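You operate a simulated robot arm through the tools that you are given. There is no shell and no other tool.

Carry out the task below with a simulated robot arm. There is one attempt and no reset: what you move stays moved.

Task
Set the controls near the top of the front bench. At the end: the office tower key is switched off; the office line knob is turned to line 3; the office field key is switched on; the office plant key is switched off; whatever was shut is shut again. Leave all else as you found it, and nothing knocked over.
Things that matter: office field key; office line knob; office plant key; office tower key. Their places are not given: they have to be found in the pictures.

Only the result counts: the job must be done as asked and must still hold three seconds after the hand-in. Knocking over, shifting, dropping, spilling or breaking anything else fails it.

Robot
A 6-joint arm with a two-finger gripper, fixed in place. Base frame: the origin is on the floor under the middle of its stand, x ahead of it, y to its left, z up. Lengths are in mm, angles in rad, forces in N, time in s.
It reaches about 1572 mm from its shoulder. Its first joint turns from -2.897 to 2.897 rad. Payload 2.45 kg.
Tool frame: the origin (TCP) lies between the finger pads and is the grasp point; the fingertips stand 20 mm ahead of it; z points along the fingers, y is the line along which they close. The gripper opens to 140 mm; its body begins 168 mm behind the TCP.
Orientation is told as [roll, pitch, yaw] about the base's x, y, z axes, in that order, counted from this pose: with the fingers straight down and closing along the base's y, the tool's x points along the base's -x, its y along +y and its z along -z.

Tools
- The arm moves only by the tool drive_tool. Its arguments are lists of equal length, an entry for each row: "linear": the shift along the tool's x, y, z in mm, a list of three; "dr": the turn, a rotation vector about the tool's x, y, z in rad, a list of three; "gripper": the closure, from 0 (fully open) to 1 (shut). In form: {"linear": [[tx, ty, tz], ...], "dr": [[wx, wy, wz], ...], "gripper": [gripper, ...]}. A call has 1 to 20 rows; each row shifts and turns the commanded pose from where the row before left it, along the tool's axes as they then stand. Rows are played at 5 a second. More than 50 mm and 0.15 rad between two rows, or a gripper value outside its range, and nothing of the call is played. A pose out of reach is approached as far as the arm can. The call stops where the force on the tool passes 40 N (or 10 N more than at its start, if that is more) or the arm is blocked; 0.2 s more then pass. The fingers move at their own pace (about 45 mm/s each) and stop on an object; they squeeze with about 28 N. The grip force told is the motor's: it shows also when the fingers shut on nothing. Time passes only in rows, and 0.2 s behind the last, so rows that do not move let the fingers close. It gives the time, the measured TCP pose, the force on the tool (base axes), the opening and the grip force at its end, in the units of the frame above (readings bear some noise), with the torque about the TCP (base axes, N m) and any sound that the robot's microphone picked up.
- Cameras (640 x 400 px; columns grow to the right, rows downward): "scene" is fixed at [402.1, 506.4, 1426.3]; the picture's right is [0.92, -0.39, 0.00], its down [-0.27, -0.65, -0.71] and it looks along [0.27, 0.66, -0.70] (base axes); focal length 323 px, centre (320, 200). "wrist" rides on the gripper at [78, 11, -209] in the tool frame; the picture's right is [-0.14, 0.99, 0.00], its down [-0.92, -0.13, -0.37] and it looks along [-0.36, -0.05, 0.93] (tool axes); focal length 280 px, centre (320, 200).
- camera(camera): a new picture of that camera. It takes no simulated time.
- locate(camera, pixels): for up to 12 pixels [column, row] of the newest picture of that camera ("zoom" is the newest enlarged one), the place [x, y, z] in the base frame of the surface seen there, good to about 2 mm, but the place of the scene camera against the robot may be out by one fixed shift of up to 12 mm in any direction. It takes no simulated time.
- close_up(camera, box): a new picture of the part [left, top, right, bottom] of that camera's present view, enlarged. It takes no simulated time.
- finish_job(): hands the job in; it is judged then, once.

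Open the gripper and draw the arm clear of the work before you hand the job in, unless the task says otherwise.

The tools are called after "Call:" as name(argument=value, ...) on one line, values as JSON. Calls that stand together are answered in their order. drive_tool: Moves the arm, as the interface text tells. Its arguments: {"type":"object","properties":{"linear":{"type":"array","items":{"type":"array","items":{"type":"number"}}},"dr":{"type":"array","items":{"type":"array","items":{"type":"number"}}},"gripper":{"type":"array","items":{"type":"number"}}},"required":["linear","dr","gripper"]} The other tools are called the same way: camera (camera) takes a picture; locate (camera, pixels) gives the place of the surface under pixels of a picture; close_up (camera, box) takes an enlarged picture of a part of a camera's view; finish_job () hands the job in.

At the start:

```text
time_s: 0.0
position: [438.9, 690.0, 1165.4]
ee_rot: [0.0, 0.002, -0.001]
force: [-1.1, -0.9, -1.0]
torque: [-0.01, -0.02, 0.01]
opening: 140.4
grip_force: 0.1
```

scene: 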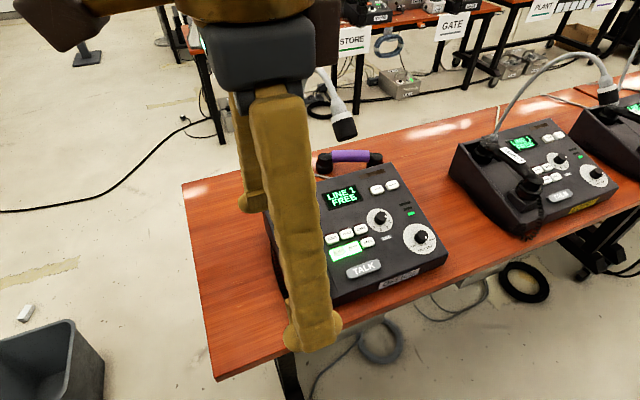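
wrist: 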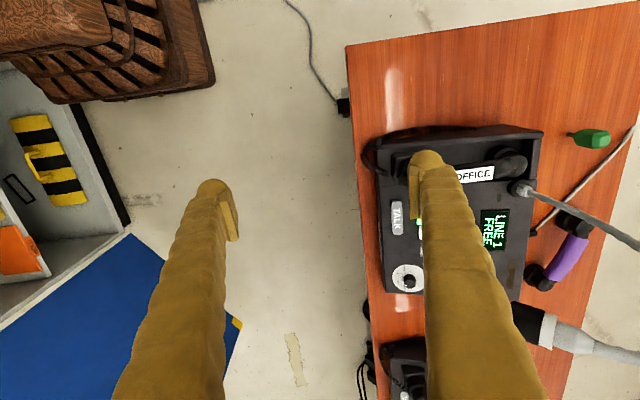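

The scene picture shows an intercom panel around (375,235) with keys, a small knob and a larger dial, partly hidden by the gripper finger. I enlarge both views to read labels.

Call:
close_up(camera="scene", box=[260, 140, 460, 310])

Call:
close_up(camera="wrist", box=[350, 110, 610, 320])

Call:
close_up(camera="scene", box=[440, 60, 640, 240])

```text
2.35 times, centred on (360, 225) of scene
```

zoom: 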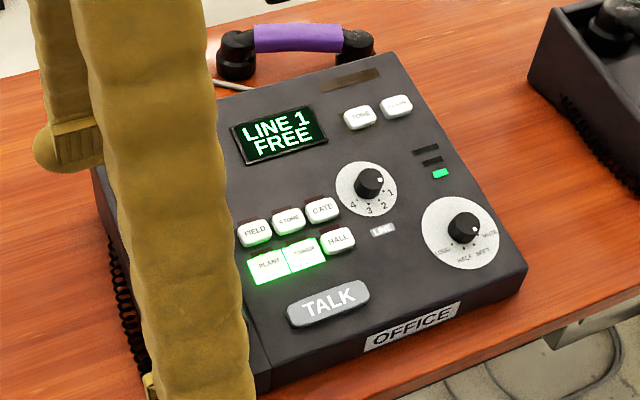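

```text
1.90 times, centred on (480, 215) of wrist
```

zoom: 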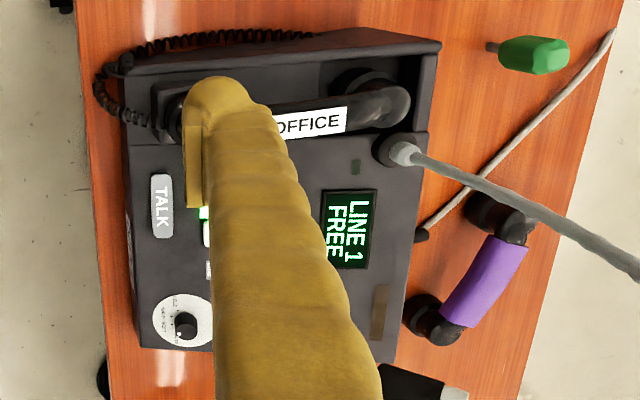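

```text
2.22 times, centred on (540, 150) of scene
```

zoom: 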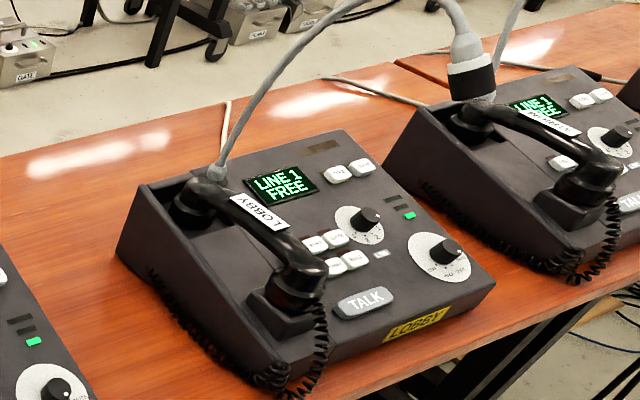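

The OFFICE panel shows keys FIELD/STORE/GATE above and PLANT/TOWER/HALL below, with PLANT and TOWER lit, and the line knob pointing to 1. I locate the visible features in the scene picture.

Call:
close_up(camera="scene", box=[320, 170, 440, 290])

```text
3.33 times, centred on (380, 230) of scene
```

zoom: 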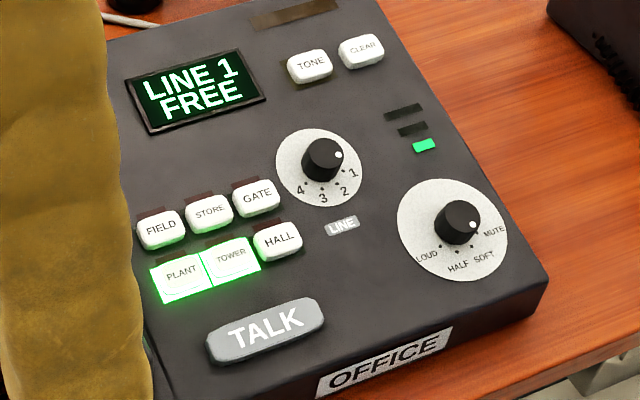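

I now read positions of the keys, knob, its dial marks and the panel's surface from this enlarged picture.

Call:
locate(camera="zoom", pixels=[[160, 229], [183, 272], [231, 255], [209, 210], [257, 194], [278, 240], [324, 150], [339, 155], [353, 173], [345, 191], [323, 199], [300, 190]])

Call:
locate(camera="zoom", pixels=[[285, 150], [325, 215], [266, 325], [380, 60], [540, 280], [335, 365], [370, 5], [335, 172], [320, 182], [310, 60], [460, 215], [400, 230]])

Call:
locate(camera="scene", pixels=[[343, 125], [335, 100], [322, 75], [350, 155], [325, 165], [376, 160], [450, 250], [500, 200], [190, 190], [240, 360]])

```text
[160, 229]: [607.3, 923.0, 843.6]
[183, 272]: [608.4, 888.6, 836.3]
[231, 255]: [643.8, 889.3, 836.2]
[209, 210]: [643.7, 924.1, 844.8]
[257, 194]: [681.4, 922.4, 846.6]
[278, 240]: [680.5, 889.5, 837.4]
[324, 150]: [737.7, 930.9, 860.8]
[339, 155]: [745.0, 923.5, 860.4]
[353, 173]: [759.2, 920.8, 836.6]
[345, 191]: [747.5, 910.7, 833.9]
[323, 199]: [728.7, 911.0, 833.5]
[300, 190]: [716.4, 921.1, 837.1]
```

```text
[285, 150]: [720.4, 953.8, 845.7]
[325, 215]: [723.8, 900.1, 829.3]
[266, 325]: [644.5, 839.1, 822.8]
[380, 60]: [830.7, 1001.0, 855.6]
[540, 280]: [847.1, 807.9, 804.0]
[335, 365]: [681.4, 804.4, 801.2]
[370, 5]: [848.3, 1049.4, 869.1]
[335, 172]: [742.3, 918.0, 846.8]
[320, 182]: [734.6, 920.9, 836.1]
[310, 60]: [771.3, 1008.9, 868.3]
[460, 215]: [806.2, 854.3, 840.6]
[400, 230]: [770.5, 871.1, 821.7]
```

```text
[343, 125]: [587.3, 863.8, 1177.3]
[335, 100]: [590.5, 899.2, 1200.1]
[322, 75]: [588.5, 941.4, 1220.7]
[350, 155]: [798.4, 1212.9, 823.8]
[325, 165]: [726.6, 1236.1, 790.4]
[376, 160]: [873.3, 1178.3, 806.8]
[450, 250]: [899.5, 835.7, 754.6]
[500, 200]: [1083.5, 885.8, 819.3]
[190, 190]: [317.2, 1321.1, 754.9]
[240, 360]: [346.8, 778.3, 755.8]
```

The mic head hangs above the panel at about (587,864,1177), so I need to know the gooseneck's path before choosing an approach. I locate the gooseneck, mic and panel in the wrist picture.

Call:
locate(camera="wrist", pixels=[[522, 190], [540, 198], [570, 208], [600, 221], [636, 238], [525, 322], [545, 330], [570, 340], [615, 345], [409, 279], [397, 218], [494, 229]])

Call:
locate(camera="scene", pixels=[[366, 267], [421, 237], [340, 200], [318, 68], [325, 80], [340, 112], [346, 137], [333, 120], [355, 122]])

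```text
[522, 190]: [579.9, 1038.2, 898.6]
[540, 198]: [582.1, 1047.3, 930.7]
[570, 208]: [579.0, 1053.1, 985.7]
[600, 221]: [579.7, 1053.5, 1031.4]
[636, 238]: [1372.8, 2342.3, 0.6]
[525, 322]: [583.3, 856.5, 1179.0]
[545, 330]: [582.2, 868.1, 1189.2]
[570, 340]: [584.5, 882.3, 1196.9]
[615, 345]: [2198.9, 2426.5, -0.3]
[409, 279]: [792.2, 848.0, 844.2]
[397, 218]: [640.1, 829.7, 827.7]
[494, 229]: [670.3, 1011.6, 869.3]
```

```text
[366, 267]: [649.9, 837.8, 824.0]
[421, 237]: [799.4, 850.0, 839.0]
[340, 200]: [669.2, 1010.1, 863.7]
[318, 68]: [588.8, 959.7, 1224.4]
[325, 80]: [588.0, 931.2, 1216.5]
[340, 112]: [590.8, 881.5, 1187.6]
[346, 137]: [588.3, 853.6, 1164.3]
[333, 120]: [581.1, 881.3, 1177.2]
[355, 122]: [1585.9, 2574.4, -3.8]
```

The gooseneck stands in a plane at x≈582, arching from (580,1050,900) to the mic tip (583,855,1170). I look at the finger tips closely to learn their size before pressing anything.

Call:
close_up(camera="wrist", box=[180, 120, 500, 320])

Call:
locate(camera="wrist", pixels=[[212, 182], [197, 195], [235, 235], [225, 195], [428, 155], [445, 165], [412, 190], [410, 218], [430, 220], [460, 200], [205, 280], [235, 212]])

Call:
locate(camera="scene", pixels=[[313, 330], [290, 340], [338, 320], [300, 300], [330, 290], [285, 120], [260, 100], [250, 200], [245, 150]])

```text
2.00 times, centred on (340, 220) of wrist
```

zoom: 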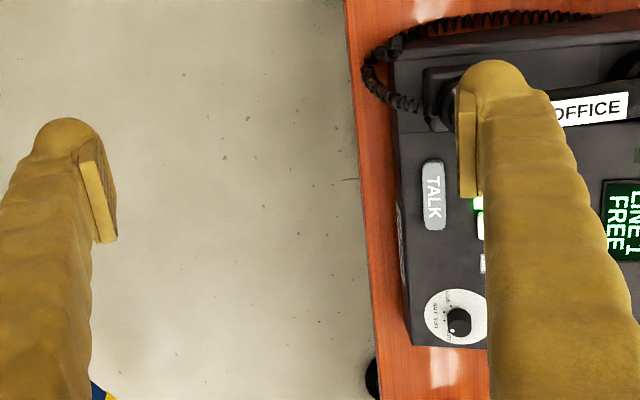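

```text
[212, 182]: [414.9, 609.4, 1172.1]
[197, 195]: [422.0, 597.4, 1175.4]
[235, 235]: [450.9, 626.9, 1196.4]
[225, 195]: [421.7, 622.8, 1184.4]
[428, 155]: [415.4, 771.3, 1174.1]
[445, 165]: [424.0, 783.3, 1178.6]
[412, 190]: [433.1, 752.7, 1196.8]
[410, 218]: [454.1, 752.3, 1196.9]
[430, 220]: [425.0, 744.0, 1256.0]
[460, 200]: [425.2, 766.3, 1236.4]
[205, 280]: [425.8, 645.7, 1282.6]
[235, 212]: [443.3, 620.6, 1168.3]
```

```text
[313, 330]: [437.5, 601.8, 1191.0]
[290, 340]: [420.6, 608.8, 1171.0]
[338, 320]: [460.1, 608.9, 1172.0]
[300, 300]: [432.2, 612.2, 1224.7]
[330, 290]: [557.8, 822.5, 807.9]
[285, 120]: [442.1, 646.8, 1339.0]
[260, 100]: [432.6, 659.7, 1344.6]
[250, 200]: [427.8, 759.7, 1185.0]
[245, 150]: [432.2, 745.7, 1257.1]
```

Each finger is about 46 mm wide and 30 mm thick with a rounded tip, and hides the keys. I shut the gripper in place so the wrist camera sees the whole panel for calibration.

Call:
drive_tool(linear=[[0, 0, 0], [0, 0, 0], [0, 0, 0], [0, 0, 0], [0, 0, 0], [0, 0, 0], [0, 0, 0], [0, 0, 0], [0, 0, 0], [0, 0, 0]], dr=[[0, 0, 0], [0, 0, 0], [0, 0, 0], [0, 0, 0], [0, 0, 0], [0, 0, 0], [0, 0, 0], [0, 0, 0], [0, 0, 0], [0, 0, 0]], gripper=[1, 1, 1, 1, 1, 1, 1, 1, 1, 1])

Call:
camera(camera="wrist")

Call:
camera(camera="scene")

```text
time_s: 2.2
position: [438.5, 689.5, 1166.5]
ee_rot: [-0.002, 0.0, -0.001]
force: [0.7, 0.7, 0.9]
torque: [0.0, 0.01, -0.01]
opening: 0.1
grip_force: 28.1
```

```text
taken
```

wrist: 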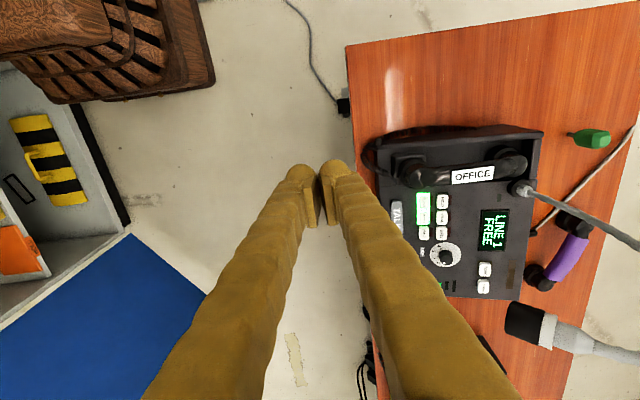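

```text
taken
```

scene: 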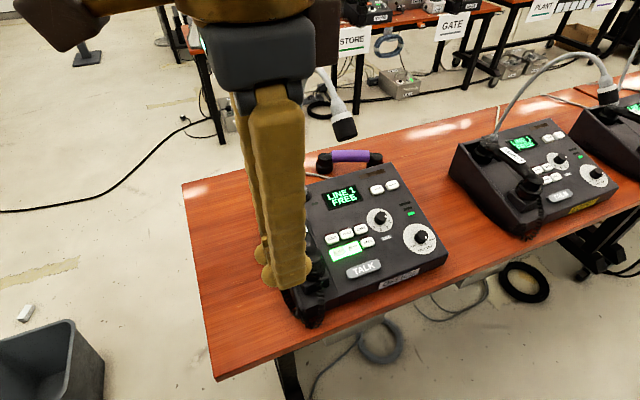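

The shut fingers now leave the panel clear. I enlarge the panel in the wrist view for calibrated positions.

Call:
close_up(camera="wrist", box=[370, 140, 530, 310])

Call:
close_up(camera="scene", box=[240, 170, 440, 340])

```text
2.35 times, centred on (450, 225) of wrist
```

zoom: 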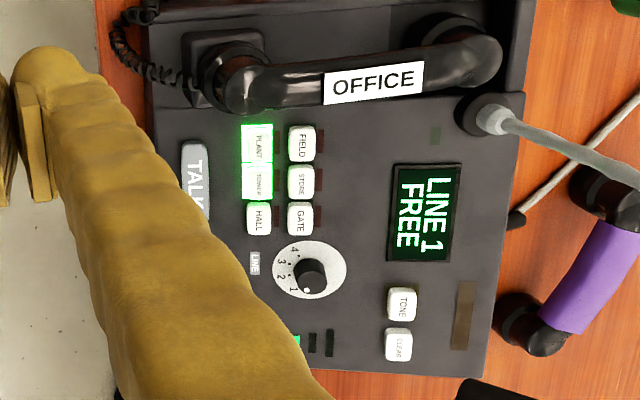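

```text
2.35 times, centred on (340, 255) of scene
```

zoom: 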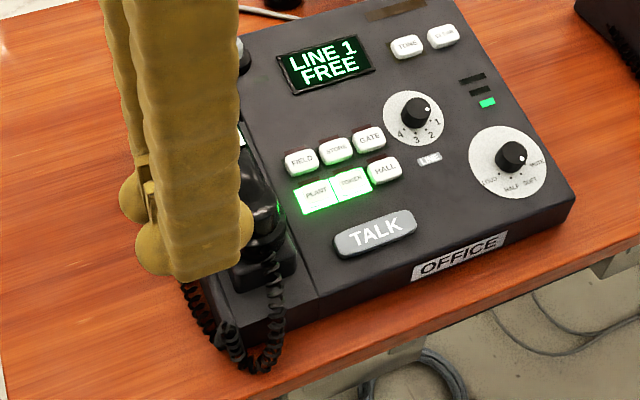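

I retake the wrist enlargement so that "zoom" is that picture, then locate keys, knob and handset.

Call:
close_up(camera="wrist", box=[370, 140, 530, 310])

Call:
locate(camera="zoom", pixels=[[302, 143], [257, 143], [257, 181], [301, 182], [300, 218], [259, 219], [313, 275], [306, 289], [292, 288], [282, 275], [283, 262], [296, 248]])

Call:
locate(camera="zoom", pixels=[[240, 78], [270, 85], [320, 82], [373, 82], [450, 65], [480, 55], [240, 110], [320, 103], [400, 90], [280, 110], [220, 160], [340, 230]])

```text
2.35 times, centred on (450, 225) of wrist
```

zoom: 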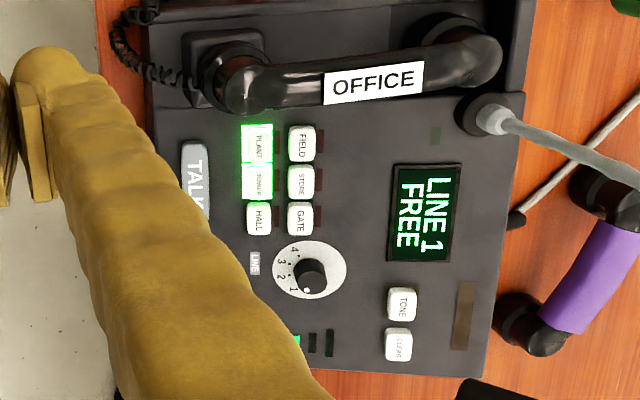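

```text
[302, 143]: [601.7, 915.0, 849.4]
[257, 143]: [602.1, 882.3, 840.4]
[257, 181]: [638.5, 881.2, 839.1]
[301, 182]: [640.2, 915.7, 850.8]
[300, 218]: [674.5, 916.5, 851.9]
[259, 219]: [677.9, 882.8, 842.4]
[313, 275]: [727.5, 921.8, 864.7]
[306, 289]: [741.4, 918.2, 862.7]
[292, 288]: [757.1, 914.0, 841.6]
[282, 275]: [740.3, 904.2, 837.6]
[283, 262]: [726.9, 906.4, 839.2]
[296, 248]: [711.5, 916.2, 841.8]
```

```text
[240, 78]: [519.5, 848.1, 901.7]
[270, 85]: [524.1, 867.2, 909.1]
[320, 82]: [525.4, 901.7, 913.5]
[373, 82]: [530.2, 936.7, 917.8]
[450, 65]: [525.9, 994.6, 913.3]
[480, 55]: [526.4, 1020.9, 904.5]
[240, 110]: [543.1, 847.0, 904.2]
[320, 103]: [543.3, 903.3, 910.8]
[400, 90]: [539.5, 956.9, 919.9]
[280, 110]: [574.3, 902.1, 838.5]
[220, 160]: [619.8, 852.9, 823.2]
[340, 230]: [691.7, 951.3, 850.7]
```

Comparing the two cameras, the scene camera reads about (+5.6,+7.3,−4.5) mm off; true key tops are FIELD (602,915,849), PLANT (602,882,840), TOWER (638.5,881.5,839.5) and the knob axis is near (732,925). Next I check how bulky the wrist is by locating parts of the arm in the scene picture.

Call:
locate(camera="scene", pixels=[[60, 25], [90, 40], [30, 5], [325, 30], [335, 10], [250, 10], [290, 12], [260, 60], [210, 60], [314, 60], [190, 8], [110, 8]])

Call:
close_up(camera="scene", box=[0, 0, 400, 120])

```text
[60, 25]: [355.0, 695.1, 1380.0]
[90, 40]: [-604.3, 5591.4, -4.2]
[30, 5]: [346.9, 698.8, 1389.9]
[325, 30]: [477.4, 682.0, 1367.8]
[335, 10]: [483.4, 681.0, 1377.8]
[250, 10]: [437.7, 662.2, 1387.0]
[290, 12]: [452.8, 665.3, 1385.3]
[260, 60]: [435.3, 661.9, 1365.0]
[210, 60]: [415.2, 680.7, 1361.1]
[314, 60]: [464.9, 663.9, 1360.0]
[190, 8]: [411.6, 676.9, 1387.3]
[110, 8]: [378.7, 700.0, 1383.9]
```

```text
1.60 times, centred on (200, 60) of scene
```

zoom: 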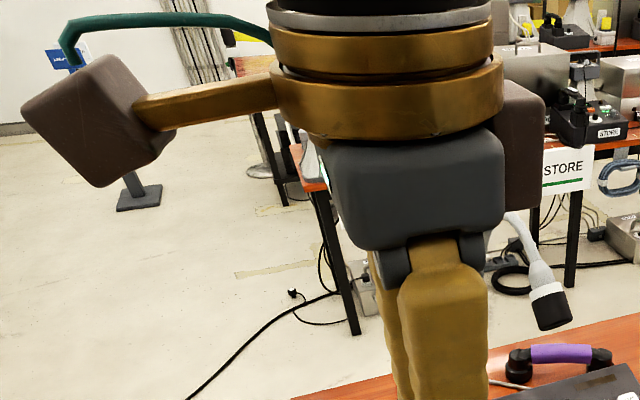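

The gripper body is slim (about 75 mm) with a camera box on its tool +x side. I tilt the tool 45° (roll +0.785) in place, so the body leans toward −y, away from the mic, then look at the scene.

Call:
drive_tool(linear=[[0, 0, 0], [0, 0, 0], [0, 0, 0], [0, 0, 0], [0, 0, 0], [0, 0, 0], [0, 0, 0]], dr=[[-0.131, 0, 0], [-0.131, 0, 0], [-0.131, 0, 0], [-0.131, 0, 0], [-0.131, 0, 0], [-0.131, 0, 0], [0, 0, 0]], gripper=[1, 1, 1, 1, 1, 1, 1])

Call:
camera(camera="scene")

Call:
camera(camera="wrist")

```text
time_s: 3.8
position: [440.0, 689.8, 1166.9]
ee_rot: [0.787, 0.001, 0.0]
force: [1.1, 0.0, -0.5]
torque: [-0.01, 0.01, 0.02]
opening: 0.1
grip_force: 28.2
```

```text
taken
```

scene: 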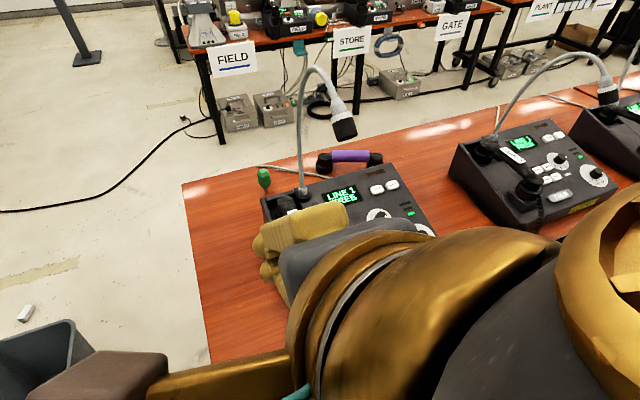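

```text
taken
```

wrist: 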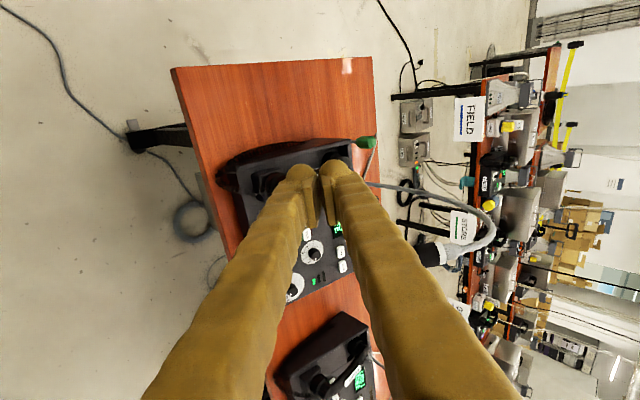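

The gooseneck is now fully visible (base (302,190), arch (312,68), mic (343,125)) and the wrist lies well in front of it. I lower 87 mm and shift +x to 602 while still in front of the bench, then check.

Call:
drive_tool(linear=[[0, -30.8, 30.8], [0, -30.8, 30.8], [-40.5, 0, 0], [-40.5, 0, 0], [-40.5, 0, 0], [-40.5, 0, 0], [0, 0, 0]], dr=[[0, 0, 0], [0, 0, 0], [0, 0, 0], [0, 0, 0], [0, 0, 0], [0, 0, 0], [0, 0, 0]], gripper=[1, 1, 1, 1, 1, 1, 1])

Call:
camera(camera="scene")

Call:
camera(camera="wrist")

```text
time_s: 5.4
position: [600.2, 689.8, 1078.4]
ee_rot: [0.787, 0.0, 0.001]
force: [-0.2, 0.3, -1.0]
torque: [0.02, -0.02, 0.03]
opening: 0.0
grip_force: 27.6
```

```text
taken
```

scene: 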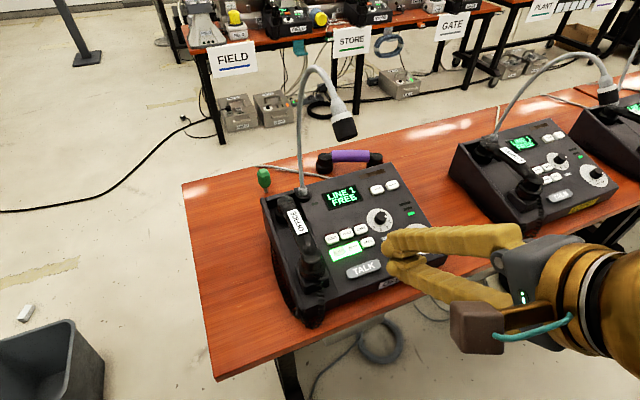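

```text
taken
```

wrist: 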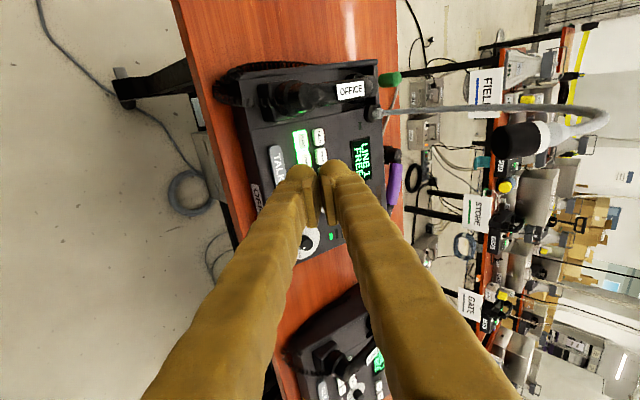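

The arm lies right of the panel in the scene view and the tips at (395,255) are visible. I enlarge the fingertips to judge their shape.

Call:
close_up(camera="scene", box=[360, 200, 540, 320])

Call:
locate(camera="zoom", pixels=[[95, 140], [80, 120], [110, 150], [110, 200], [95, 225], [120, 260], [130, 110], [150, 135], [150, 200], [105, 180], [140, 240], [200, 110]])

```text
3.33 times, centred on (450, 260) of scene
```

zoom: 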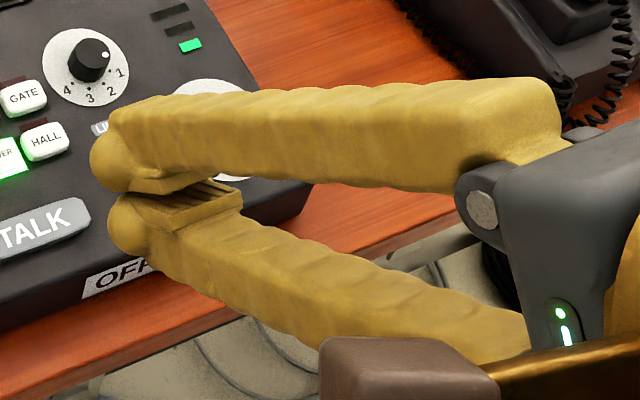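

```text
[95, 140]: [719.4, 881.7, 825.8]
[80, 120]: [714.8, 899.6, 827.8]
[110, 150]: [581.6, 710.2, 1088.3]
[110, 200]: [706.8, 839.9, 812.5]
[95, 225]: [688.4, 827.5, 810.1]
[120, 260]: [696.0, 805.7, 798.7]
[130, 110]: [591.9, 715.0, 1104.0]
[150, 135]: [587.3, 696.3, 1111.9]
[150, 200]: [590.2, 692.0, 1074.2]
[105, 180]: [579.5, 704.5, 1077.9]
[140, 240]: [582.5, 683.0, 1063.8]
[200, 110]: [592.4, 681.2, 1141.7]
```

The fingertips are rounded balls ahead of the pads, so a single lower fingertip can press one key. I move to a hover about 60 mm above the FIELD key along a diagonal well in front of the mic.

Call:
drive_tool(linear=[[0.3, 8.1, 41.8], [0.3, 8.1, 41.8], [0.3, 8.1, 41.8], [0.3, 8.1, 41.8], [0.3, 8.1, 41.8], [0.5, 8.1, 41.8], [0, 0, 0], [0, 0, 0]], dr=[[0, 0, 0], [0, 0, 0], [0, 0, 0], [0, 0, 0], [0, 0, 0], [0, 0, 0], [0, 0, 0], [0, 0, 0]], gripper=[1, 1, 1, 1, 1, 1, 1, 1])

Call:
camera(camera="scene")

Call:
camera(camera="wrist")

Call:
close_up(camera="scene", box=[260, 180, 440, 310])

```text
time_s: 7.2
position: [599.2, 900.9, 935.8]
ee_rot: [0.787, -0.001, 0.0]
force: [0.6, -0.4, -0.8]
torque: [-0.01, -0.03, 0.0]
opening: 0.2
grip_force: 27.8
```

```text
taken
```

scene: 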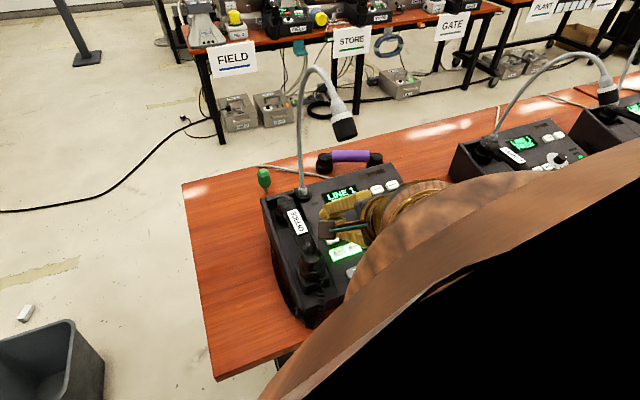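

```text
taken
```

wrist: 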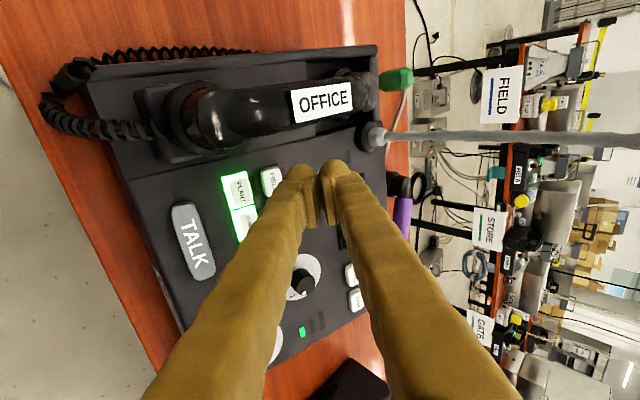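

```text
3.08 times, centred on (350, 245) of scene
```

zoom: 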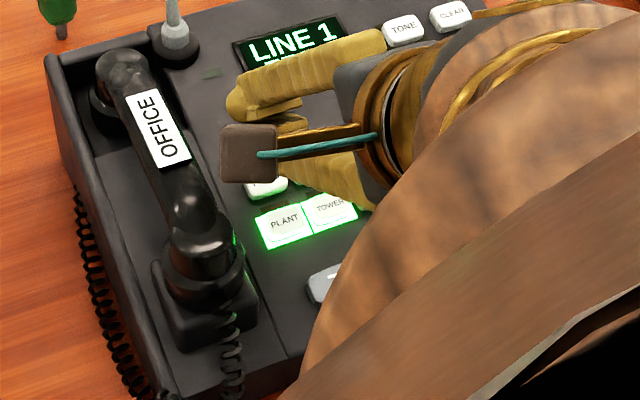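

The wrist view shows the lower fingertip at (302,170) just above FIELD at (271,182) and PLANT at (237,190). I locate the keys again from here to refine the target.

Call:
close_up(camera="wrist", box=[160, 120, 400, 270])

Call:
locate(camera="wrist", pixels=[[271, 182], [265, 175], [278, 173], [237, 187], [243, 220], [301, 170], [290, 180], [318, 190], [303, 282], [302, 270], [250, 210], [200, 180]])

```text
2.67 times, centred on (280, 195) of wrist
```

zoom: 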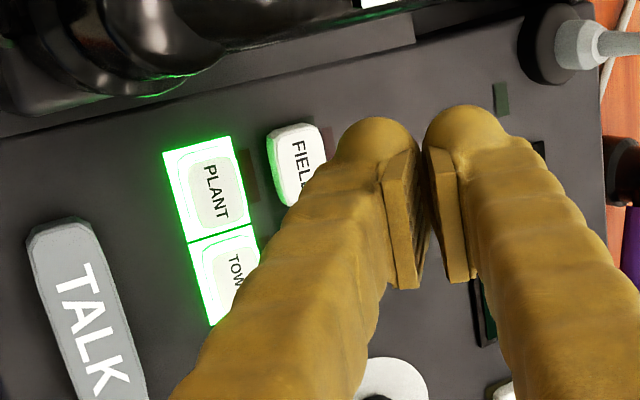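

```text
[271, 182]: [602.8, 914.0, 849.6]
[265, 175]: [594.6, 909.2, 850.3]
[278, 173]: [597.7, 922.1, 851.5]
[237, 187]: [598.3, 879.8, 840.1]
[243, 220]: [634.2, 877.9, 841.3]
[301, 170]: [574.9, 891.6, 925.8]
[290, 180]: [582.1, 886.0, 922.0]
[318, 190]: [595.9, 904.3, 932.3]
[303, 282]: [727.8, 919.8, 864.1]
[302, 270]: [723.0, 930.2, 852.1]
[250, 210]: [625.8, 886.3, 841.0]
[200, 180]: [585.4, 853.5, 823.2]
```

FIELD's top centre is confirmed near (602,914.5,849.5), and the fingertip model puts contact about 26 mm below the TCP. I descend 46 mm along the panel normal and check the remaining gap.

Call:
drive_tool(linear=[[0, -2.1, -2.1], [0, -4.91, 8.71], [0, -4.91, 8.71], [0, -4.91, 8.71], [0, -4.91, 8.71], [0, -2.95, 5.23], [0, 0, 0]], dr=[[0, 0, 0], [0, 0, 0], [0, 0, 0], [0, 0, 0], [0, 0, 0], [0, 0, 0], [0, 0, 0]], gripper=[1, 1, 1, 1, 1, 1, 1])

Call:
camera(camera="wrist")

Call:
close_up(camera="scene", box=[260, 180, 440, 310])

Call:
close_up(camera="wrist", box=[160, 120, 400, 270])

```text
time_s: 8.8
position: [599.8, 912.4, 891.1]
ee_rot: [0.784, 0.001, 0.0]
force: [0.2, 0.2, 0.1]
torque: [0.02, 0.02, -0.05]
opening: 0.0
grip_force: 27.4
```

```text
taken
```

wrist: 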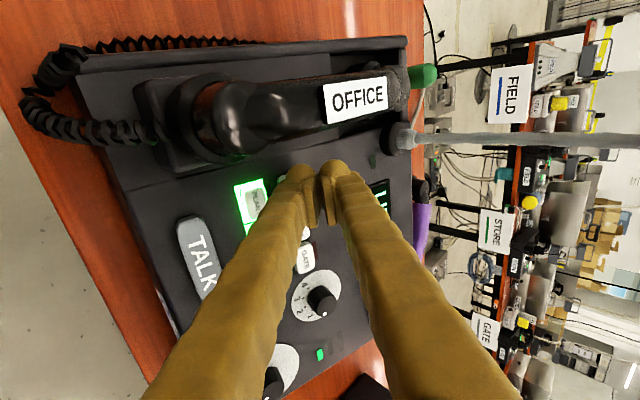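

```text
3.08 times, centred on (350, 245) of scene
```

zoom: 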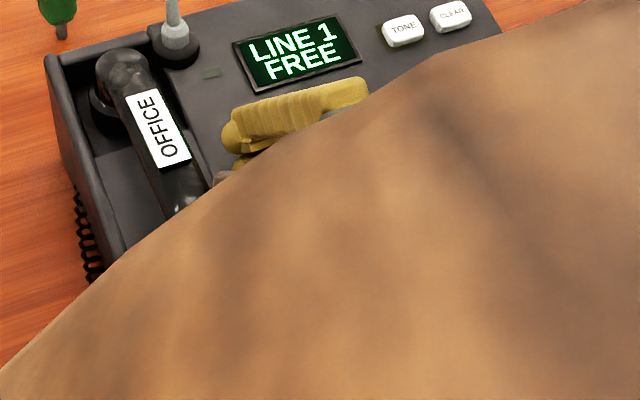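

```text
2.67 times, centred on (280, 195) of wrist
```

zoom: 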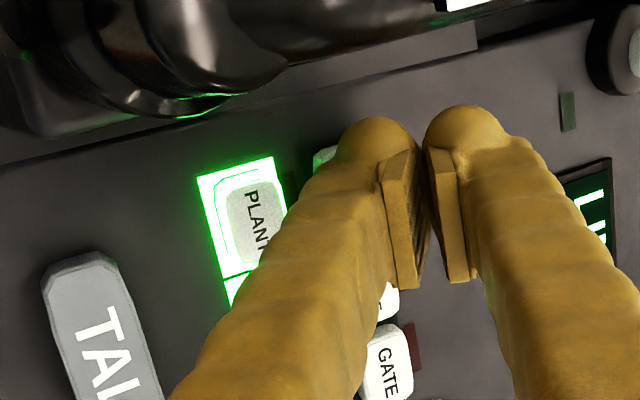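

About 15 mm should remain above FIELD. I continue in 2 mm steps along the normal and read the force.

Call:
drive_tool(linear=[[0, -0.98, 1.74], [0, -0.98, 1.74], [0, -0.98, 1.74], [0, -0.98, 1.74], [0, -0.98, 1.74], [0, -0.49, 0.87], [0, -0.49, 0.87], [0, 0, 0]], dr=[[0, 0, 0], [0, 0, 0], [0, 0, 0], [0, 0, 0], [0, 0, 0], [0, 0, 0], [0, 0, 0], [0, 0, 0]], gripper=[1, 1, 1, 1, 1, 1, 1, 1])

Call:
close_up(camera="wrist", box=[160, 120, 400, 270])

```text
time_s: 10.6
position: [598.7, 914.0, 881.2]
ee_rot: [0.788, 0.002, -0.002]
force: [-0.1, 0.9, 0.1]
torque: [0.01, 0.03, 0.0]
opening: 0.0
grip_force: 28.4
```

```text
2.67 times, centred on (280, 195) of wrist
```

zoom: 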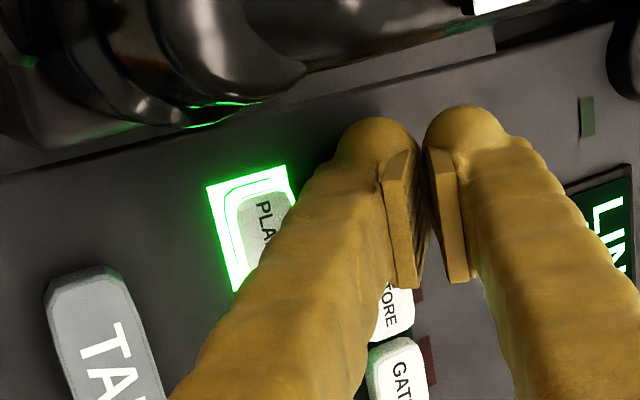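

No contact force yet at z=881. I continue in 1 mm steps, watching for force or a click.

Call:
drive_tool(linear=[[0, -0.49, 0.87], [0, -0.49, 0.87], [0, -0.49, 0.87], [0, -0.49, 0.87], [0, -0.49, 0.87], [0, -0.49, 0.87], [0, 0, 0]], dr=[[0, 0, 0], [0, 0, 0], [0, 0, 0], [0, 0, 0], [0, 0, 0], [0, 0, 0], [0, 0, 0]], gripper=[1, 1, 1, 1, 1, 1, 1])

Call:
close_up(camera="wrist", box=[160, 120, 400, 270])

```text
time_s: 12.2
position: [598.3, 915.1, 874.3]
ee_rot: [0.788, -0.001, -0.001]
force: [1.0, 0.4, -0.2]
torque: [-0.01, -0.03, 0.04]
opening: 0.0
grip_force: 28.1
```

```text
2.67 times, centred on (280, 195) of wrist
```

zoom: 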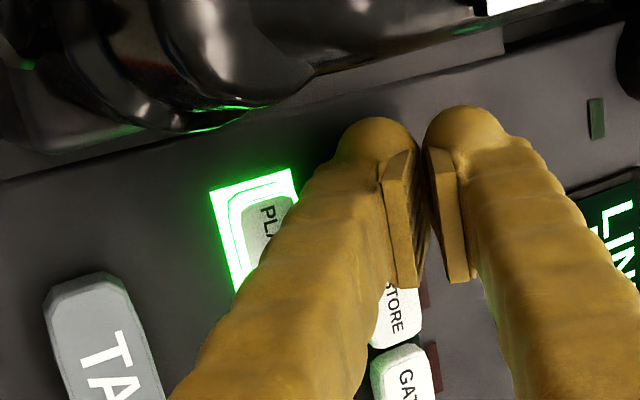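

Still no contact at z=874. I continue another 6 mm in 1 mm steps.

Call:
drive_tool(linear=[[0, -0.49, 0.87], [0, -0.49, 0.87], [0, -0.49, 0.87], [0, -0.49, 0.87], [0, 0, 0]], dr=[[0, 0, 0], [0, 0, 0], [0, 0, 0], [0, 0, 0], [0, 0, 0]], gripper=[1, 1, 1, 1, 1])

Call:
close_up(camera="wrist", box=[160, 120, 400, 270])

```text
time_s: 13.4
position: [598.4, 917.6, 871.1]
ee_rot: [0.785, -0.001, 0.001]
force: [0.1, -0.9, 0.3]
torque: [-0.01, -0.03, 0.01]
opening: 0.1
grip_force: 28.2
heard: click
```

```text
2.67 times, centred on (280, 195) of wrist
```

zoom: 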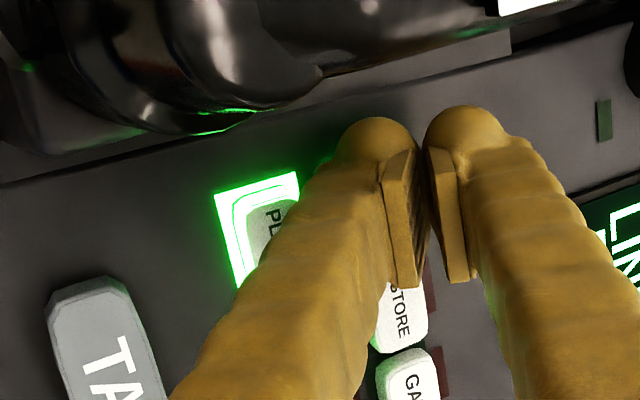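

A click was heard and a green glow shows beside the fingertip at zoom (330,165), so FIELD appears to be on. I back off 60 mm along the normal and look.

Call:
drive_tool(linear=[[0, 2.5, -4.35], [0, 4.91, -8.71], [0, 4.91, -8.71], [0, 4.91, -8.71], [0, 4.91, -8.71], [0, 4.91, -8.71], [0, 0, 0]], dr=[[0, 0, 0], [0, 0, 0], [0, 0, 0], [0, 0, 0], [0, 0, 0], [0, 0, 0], [0, 0, 0]], gripper=[1, 1, 1, 1, 1, 1, 1])

Call:
close_up(camera="wrist", box=[160, 120, 400, 270])

Call:
close_up(camera="scene", box=[260, 180, 440, 310])

```text
time_s: 15.0
position: [598.9, 901.8, 923.8]
ee_rot: [0.786, 0.0, -0.001]
force: [-0.1, 0.4, -0.6]
torque: [-0.01, 0.04, 0.01]
opening: 0.0
grip_force: 27.8
```

```text
2.67 times, centred on (280, 195) of wrist
```

zoom: 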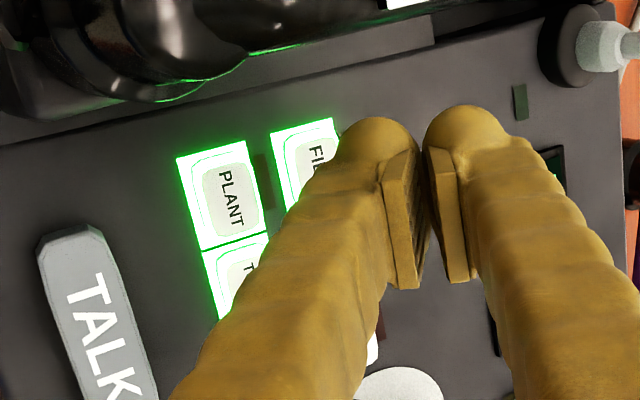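

```text
3.08 times, centred on (350, 245) of scene
```

zoom: 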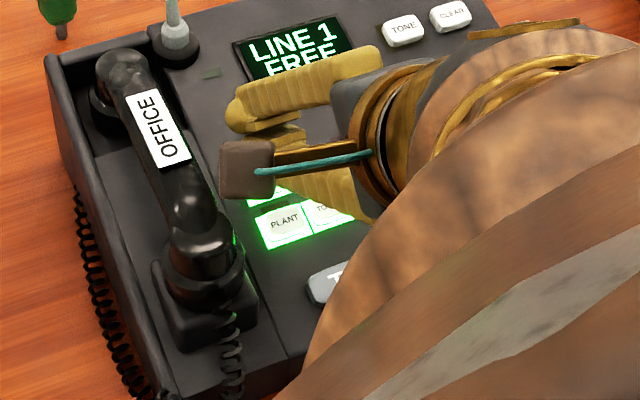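

FIELD is now lit along with PLANT and TOWER. I shift 34 mm along the panel toward the front, over PLANT, and check.

Call:
drive_tool(linear=[[0, -14.75, -8.25], [0, -14.75, -8.25], [0, 0, 0]], dr=[[0, 0, 0], [0, 0, 0], [0, 0, 0]], gripper=[1, 1, 1])

Call:
camera(camera="wrist")

Call:
close_up(camera="wrist", box=[160, 120, 400, 270])

```text
time_s: 15.8
position: [600.3, 870.5, 914.6]
ee_rot: [0.787, 0.002, 0.0]
force: [0.1, -0.5, -0.2]
torque: [0.01, 0.0, 0.02]
opening: 0.3
grip_force: 27.7
```

```text
taken
```

wrist: 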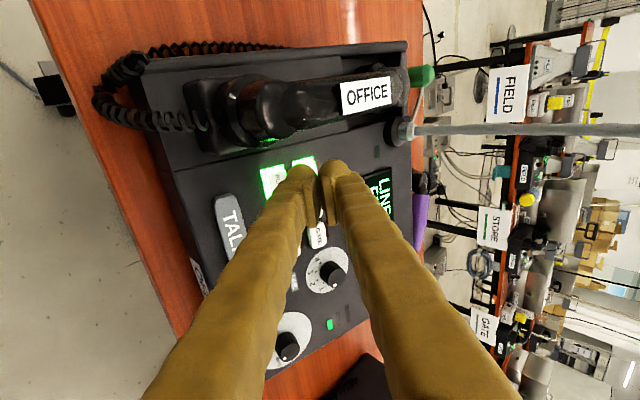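

```text
2.67 times, centred on (280, 195) of wrist
```

zoom: 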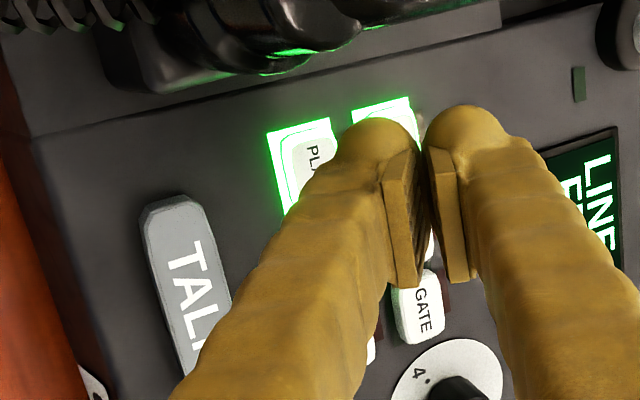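

The view of PLANT relative to the finger matches the earlier FIELD hover. I descend 46 mm along the normal, then 1 mm steps.

Call:
drive_tool(linear=[[0, -4.91, 8.71], [0, -4.91, 8.71], [0, -4.91, 8.71], [0, -4.91, 8.71], [0, -2.95, 5.23], [0, -0.49, 0.87], [0, -0.49, 0.87], [0, -0.49, 0.87], [0, 0, 0]], dr=[[0, 0, 0], [0, 0, 0], [0, 0, 0], [0, 0, 0], [0, 0, 0], [0, 0, 0], [0, 0, 0], [0, 0, 0], [0, 0, 0]], gripper=[1, 1, 1, 1, 1, 1, 1, 1, 1])

Call:
close_up(camera="wrist", box=[160, 120, 400, 270])

```text
time_s: 17.8
position: [597.8, 883.3, 868.1]
ee_rot: [0.786, 0.001, 0.001]
force: [-0.4, -0.6, 0.3]
torque: [0.03, -0.02, 0.0]
opening: 0.0
grip_force: 28.2
```

```text
2.67 times, centred on (280, 195) of wrist
```

zoom: 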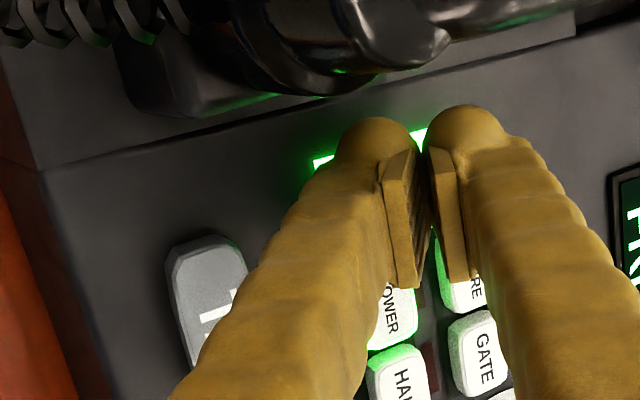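

No click yet at z=868; the lower tip sits over PLANT. I continue in 1 mm steps.

Call:
drive_tool(linear=[[0, -0.49, 0.87], [0, -0.49, 0.87], [0, -0.49, 0.87], [0, -0.49, 0.87], [0, 0, 0]], dr=[[0, 0, 0], [0, 0, 0], [0, 0, 0], [0, 0, 0], [0, 0, 0]], gripper=[1, 1, 1, 1, 1])

Call:
close_up(camera="wrist", box=[160, 120, 400, 270])

```text
time_s: 19.0
position: [598.0, 882.8, 863.9]
ee_rot: [0.786, 0.0, 0.002]
force: [0.0, -1.1, -0.1]
torque: [-0.01, 0.0, 0.01]
opening: 0.0
grip_force: 28.0
```

```text
2.67 times, centred on (280, 195) of wrist
```

zoom: 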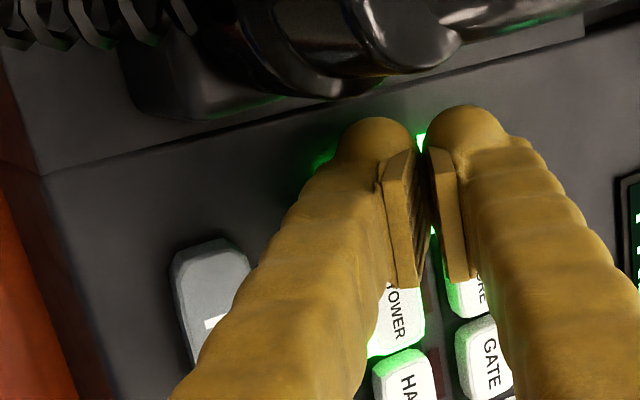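

Still no click at z≈864, which is about 2 mm above the expected click depth. I go on with two more 1 mm steps.

Call:
drive_tool(linear=[[0, -0.49, 0.87], [0, -0.49, 0.87], [0, 0, 0]], dr=[[0, 0, 0], [0, 0, 0], [0, 0, 0]], gripper=[1, 1, 1])

Call:
close_up(camera="wrist", box=[160, 120, 400, 270])

```text
time_s: 19.8
position: [599.1, 884.9, 861.9]
ee_rot: [0.786, -0.001, 0.001]
force: [-0.4, -0.6, 1.8]
torque: [-0.02, 0.01, 0.01]
opening: 0.0
grip_force: 28.1
heard: click
```

```text
2.67 times, centred on (280, 195) of wrist
```

zoom: 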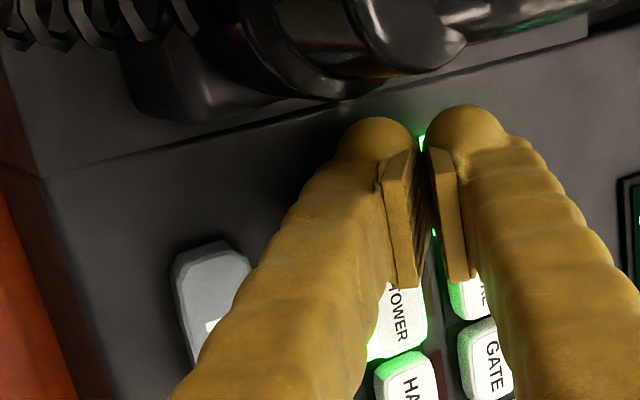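

The click came and PLANT's glow is gone. I back off 55 mm along the normal and check.

Call:
drive_tool(linear=[[0, 2.5, -4.35], [0, 4.91, -8.71], [0, 4.91, -8.71], [0, 4.91, -8.71], [0, 4.91, -8.71], [0, 4.91, -8.71], [0, 0, 0]], dr=[[0, 0, 0], [0, 0, 0], [0, 0, 0], [0, 0, 0], [0, 0, 0], [0, 0, 0], [0, 0, 0]], gripper=[1, 1, 1, 1, 1, 1, 1])

Call:
close_up(camera="wrist", box=[160, 120, 400, 270])

Call:
close_up(camera="scene", box=[260, 180, 440, 310])

```text
time_s: 21.4
position: [598.9, 870.4, 914.1]
ee_rot: [0.786, 0.001, -0.001]
force: [-1.3, 0.5, 0.2]
torque: [0.0, -0.01, 0.02]
opening: 0.1
grip_force: 27.9
```

```text
2.67 times, centred on (280, 195) of wrist
```

zoom: 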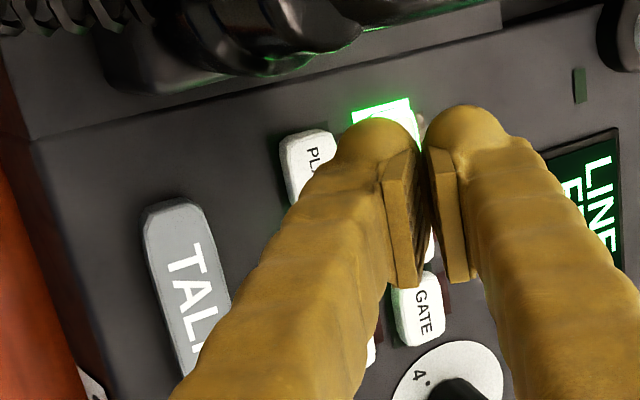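

```text
3.08 times, centred on (350, 245) of scene
```

zoom: 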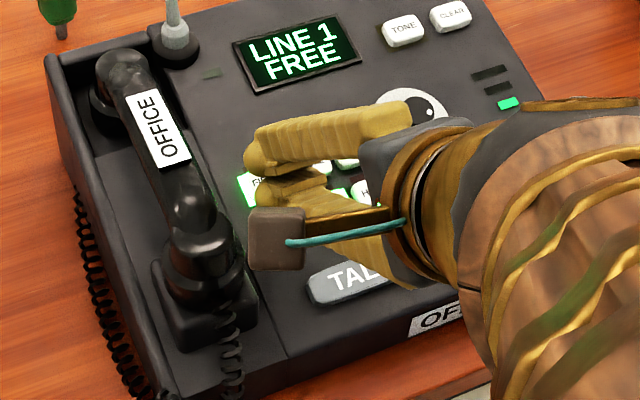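

PLANT is off now. I shift +39 mm in x to come over TOWER and check.

Call:
drive_tool(linear=[[-19.5, 0, 0], [-19.5, 0, 0], [0, 0, 0]], dr=[[0, 0, 0], [0, 0, 0], [0, 0, 0]], gripper=[1, 1, 1])

Call:
close_up(camera="wrist", box=[160, 120, 400, 270])

Call:
close_up(camera="scene", box=[260, 180, 440, 310])

```text
time_s: 22.2
position: [637.7, 870.0, 914.3]
ee_rot: [0.784, 0.0, -0.002]
force: [0.0, -0.8, 0.1]
torque: [-0.02, -0.02, -0.03]
opening: 0.0
grip_force: 27.5
```

```text
2.67 times, centred on (280, 195) of wrist
```

zoom: 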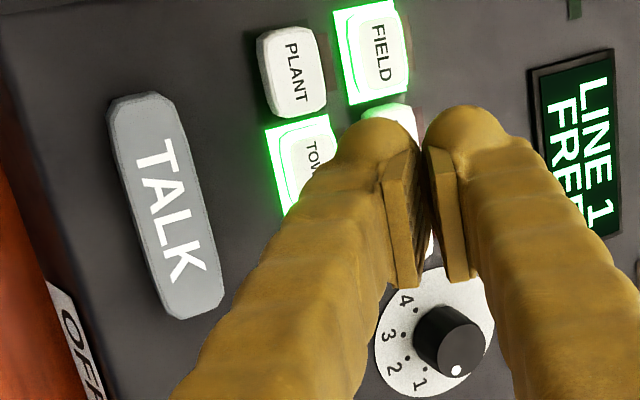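

```text
3.08 times, centred on (350, 245) of scene
```

zoom: 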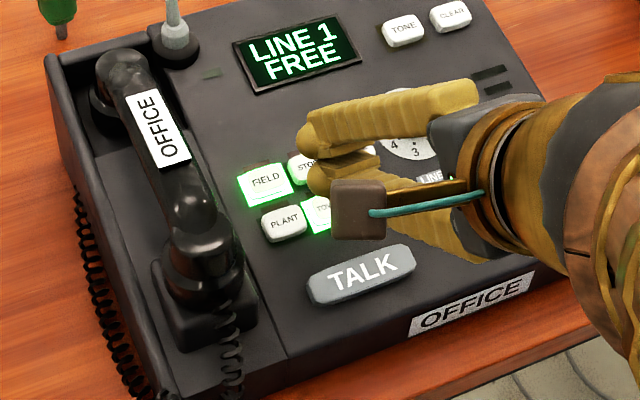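

PLANT is off, FIELD on, and TOWER lies under the lower tip. I descend 52 mm in coarse then fine steps.

Call:
drive_tool(linear=[[0, -4.91, 8.71], [0, -4.91, 8.71], [0, -4.91, 8.71], [0, -4.91, 8.71], [0, -3.93, 6.97], [0, -0.98, 1.74], [0, -0.98, 1.74], [0, 0, 0]], dr=[[0, 0, 0], [0, 0, 0], [0, 0, 0], [0, 0, 0], [0, 0, 0], [0, 0, 0], [0, 0, 0], [0, 0, 0]], gripper=[1, 1, 1, 1, 1, 1, 1, 1])

Call:
close_up(camera="wrist", box=[160, 120, 400, 270])

```text
time_s: 24.0
position: [638.0, 884.5, 864.6]
ee_rot: [0.785, -0.001, -0.001]
force: [-0.4, -0.2, 0.7]
torque: [0.02, -0.04, -0.01]
opening: 0.0
grip_force: 28.0
```

```text
2.67 times, centred on (280, 195) of wrist
```

zoom: 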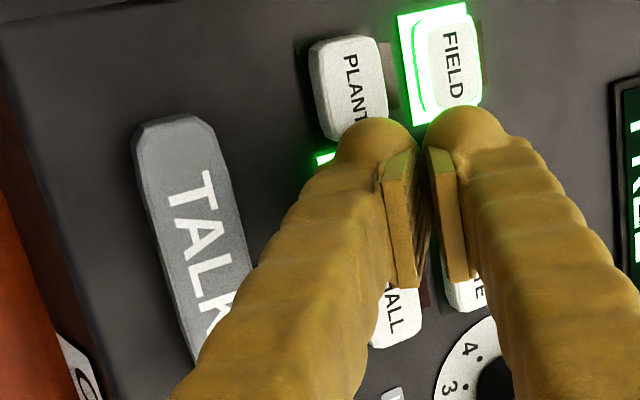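

No click yet at z≈864.6, 2–3 mm above the expected depth. I go on in 1 mm steps.

Call:
drive_tool(linear=[[0, -0.49, 0.87], [0, -0.49, 0.87], [0, -0.49, 0.87], [0, 0, 0]], dr=[[0, 0, 0], [0, 0, 0], [0, 0, 0], [0, 0, 0]], gripper=[1, 1, 1, 1])

Call:
close_up(camera="wrist", box=[160, 120, 400, 270])

```text
time_s: 25.0
position: [637.5, 885.0, 860.2]
ee_rot: [0.788, 0.001, 0.0]
force: [0.2, -1.7, 2.6]
torque: [-0.05, 0.02, 0.01]
opening: 0.0
grip_force: 27.6
heard: click
```

```text
2.67 times, centred on (280, 195) of wrist
```

zoom: 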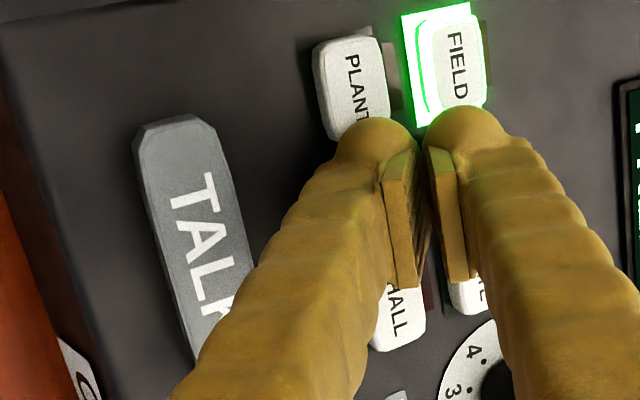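

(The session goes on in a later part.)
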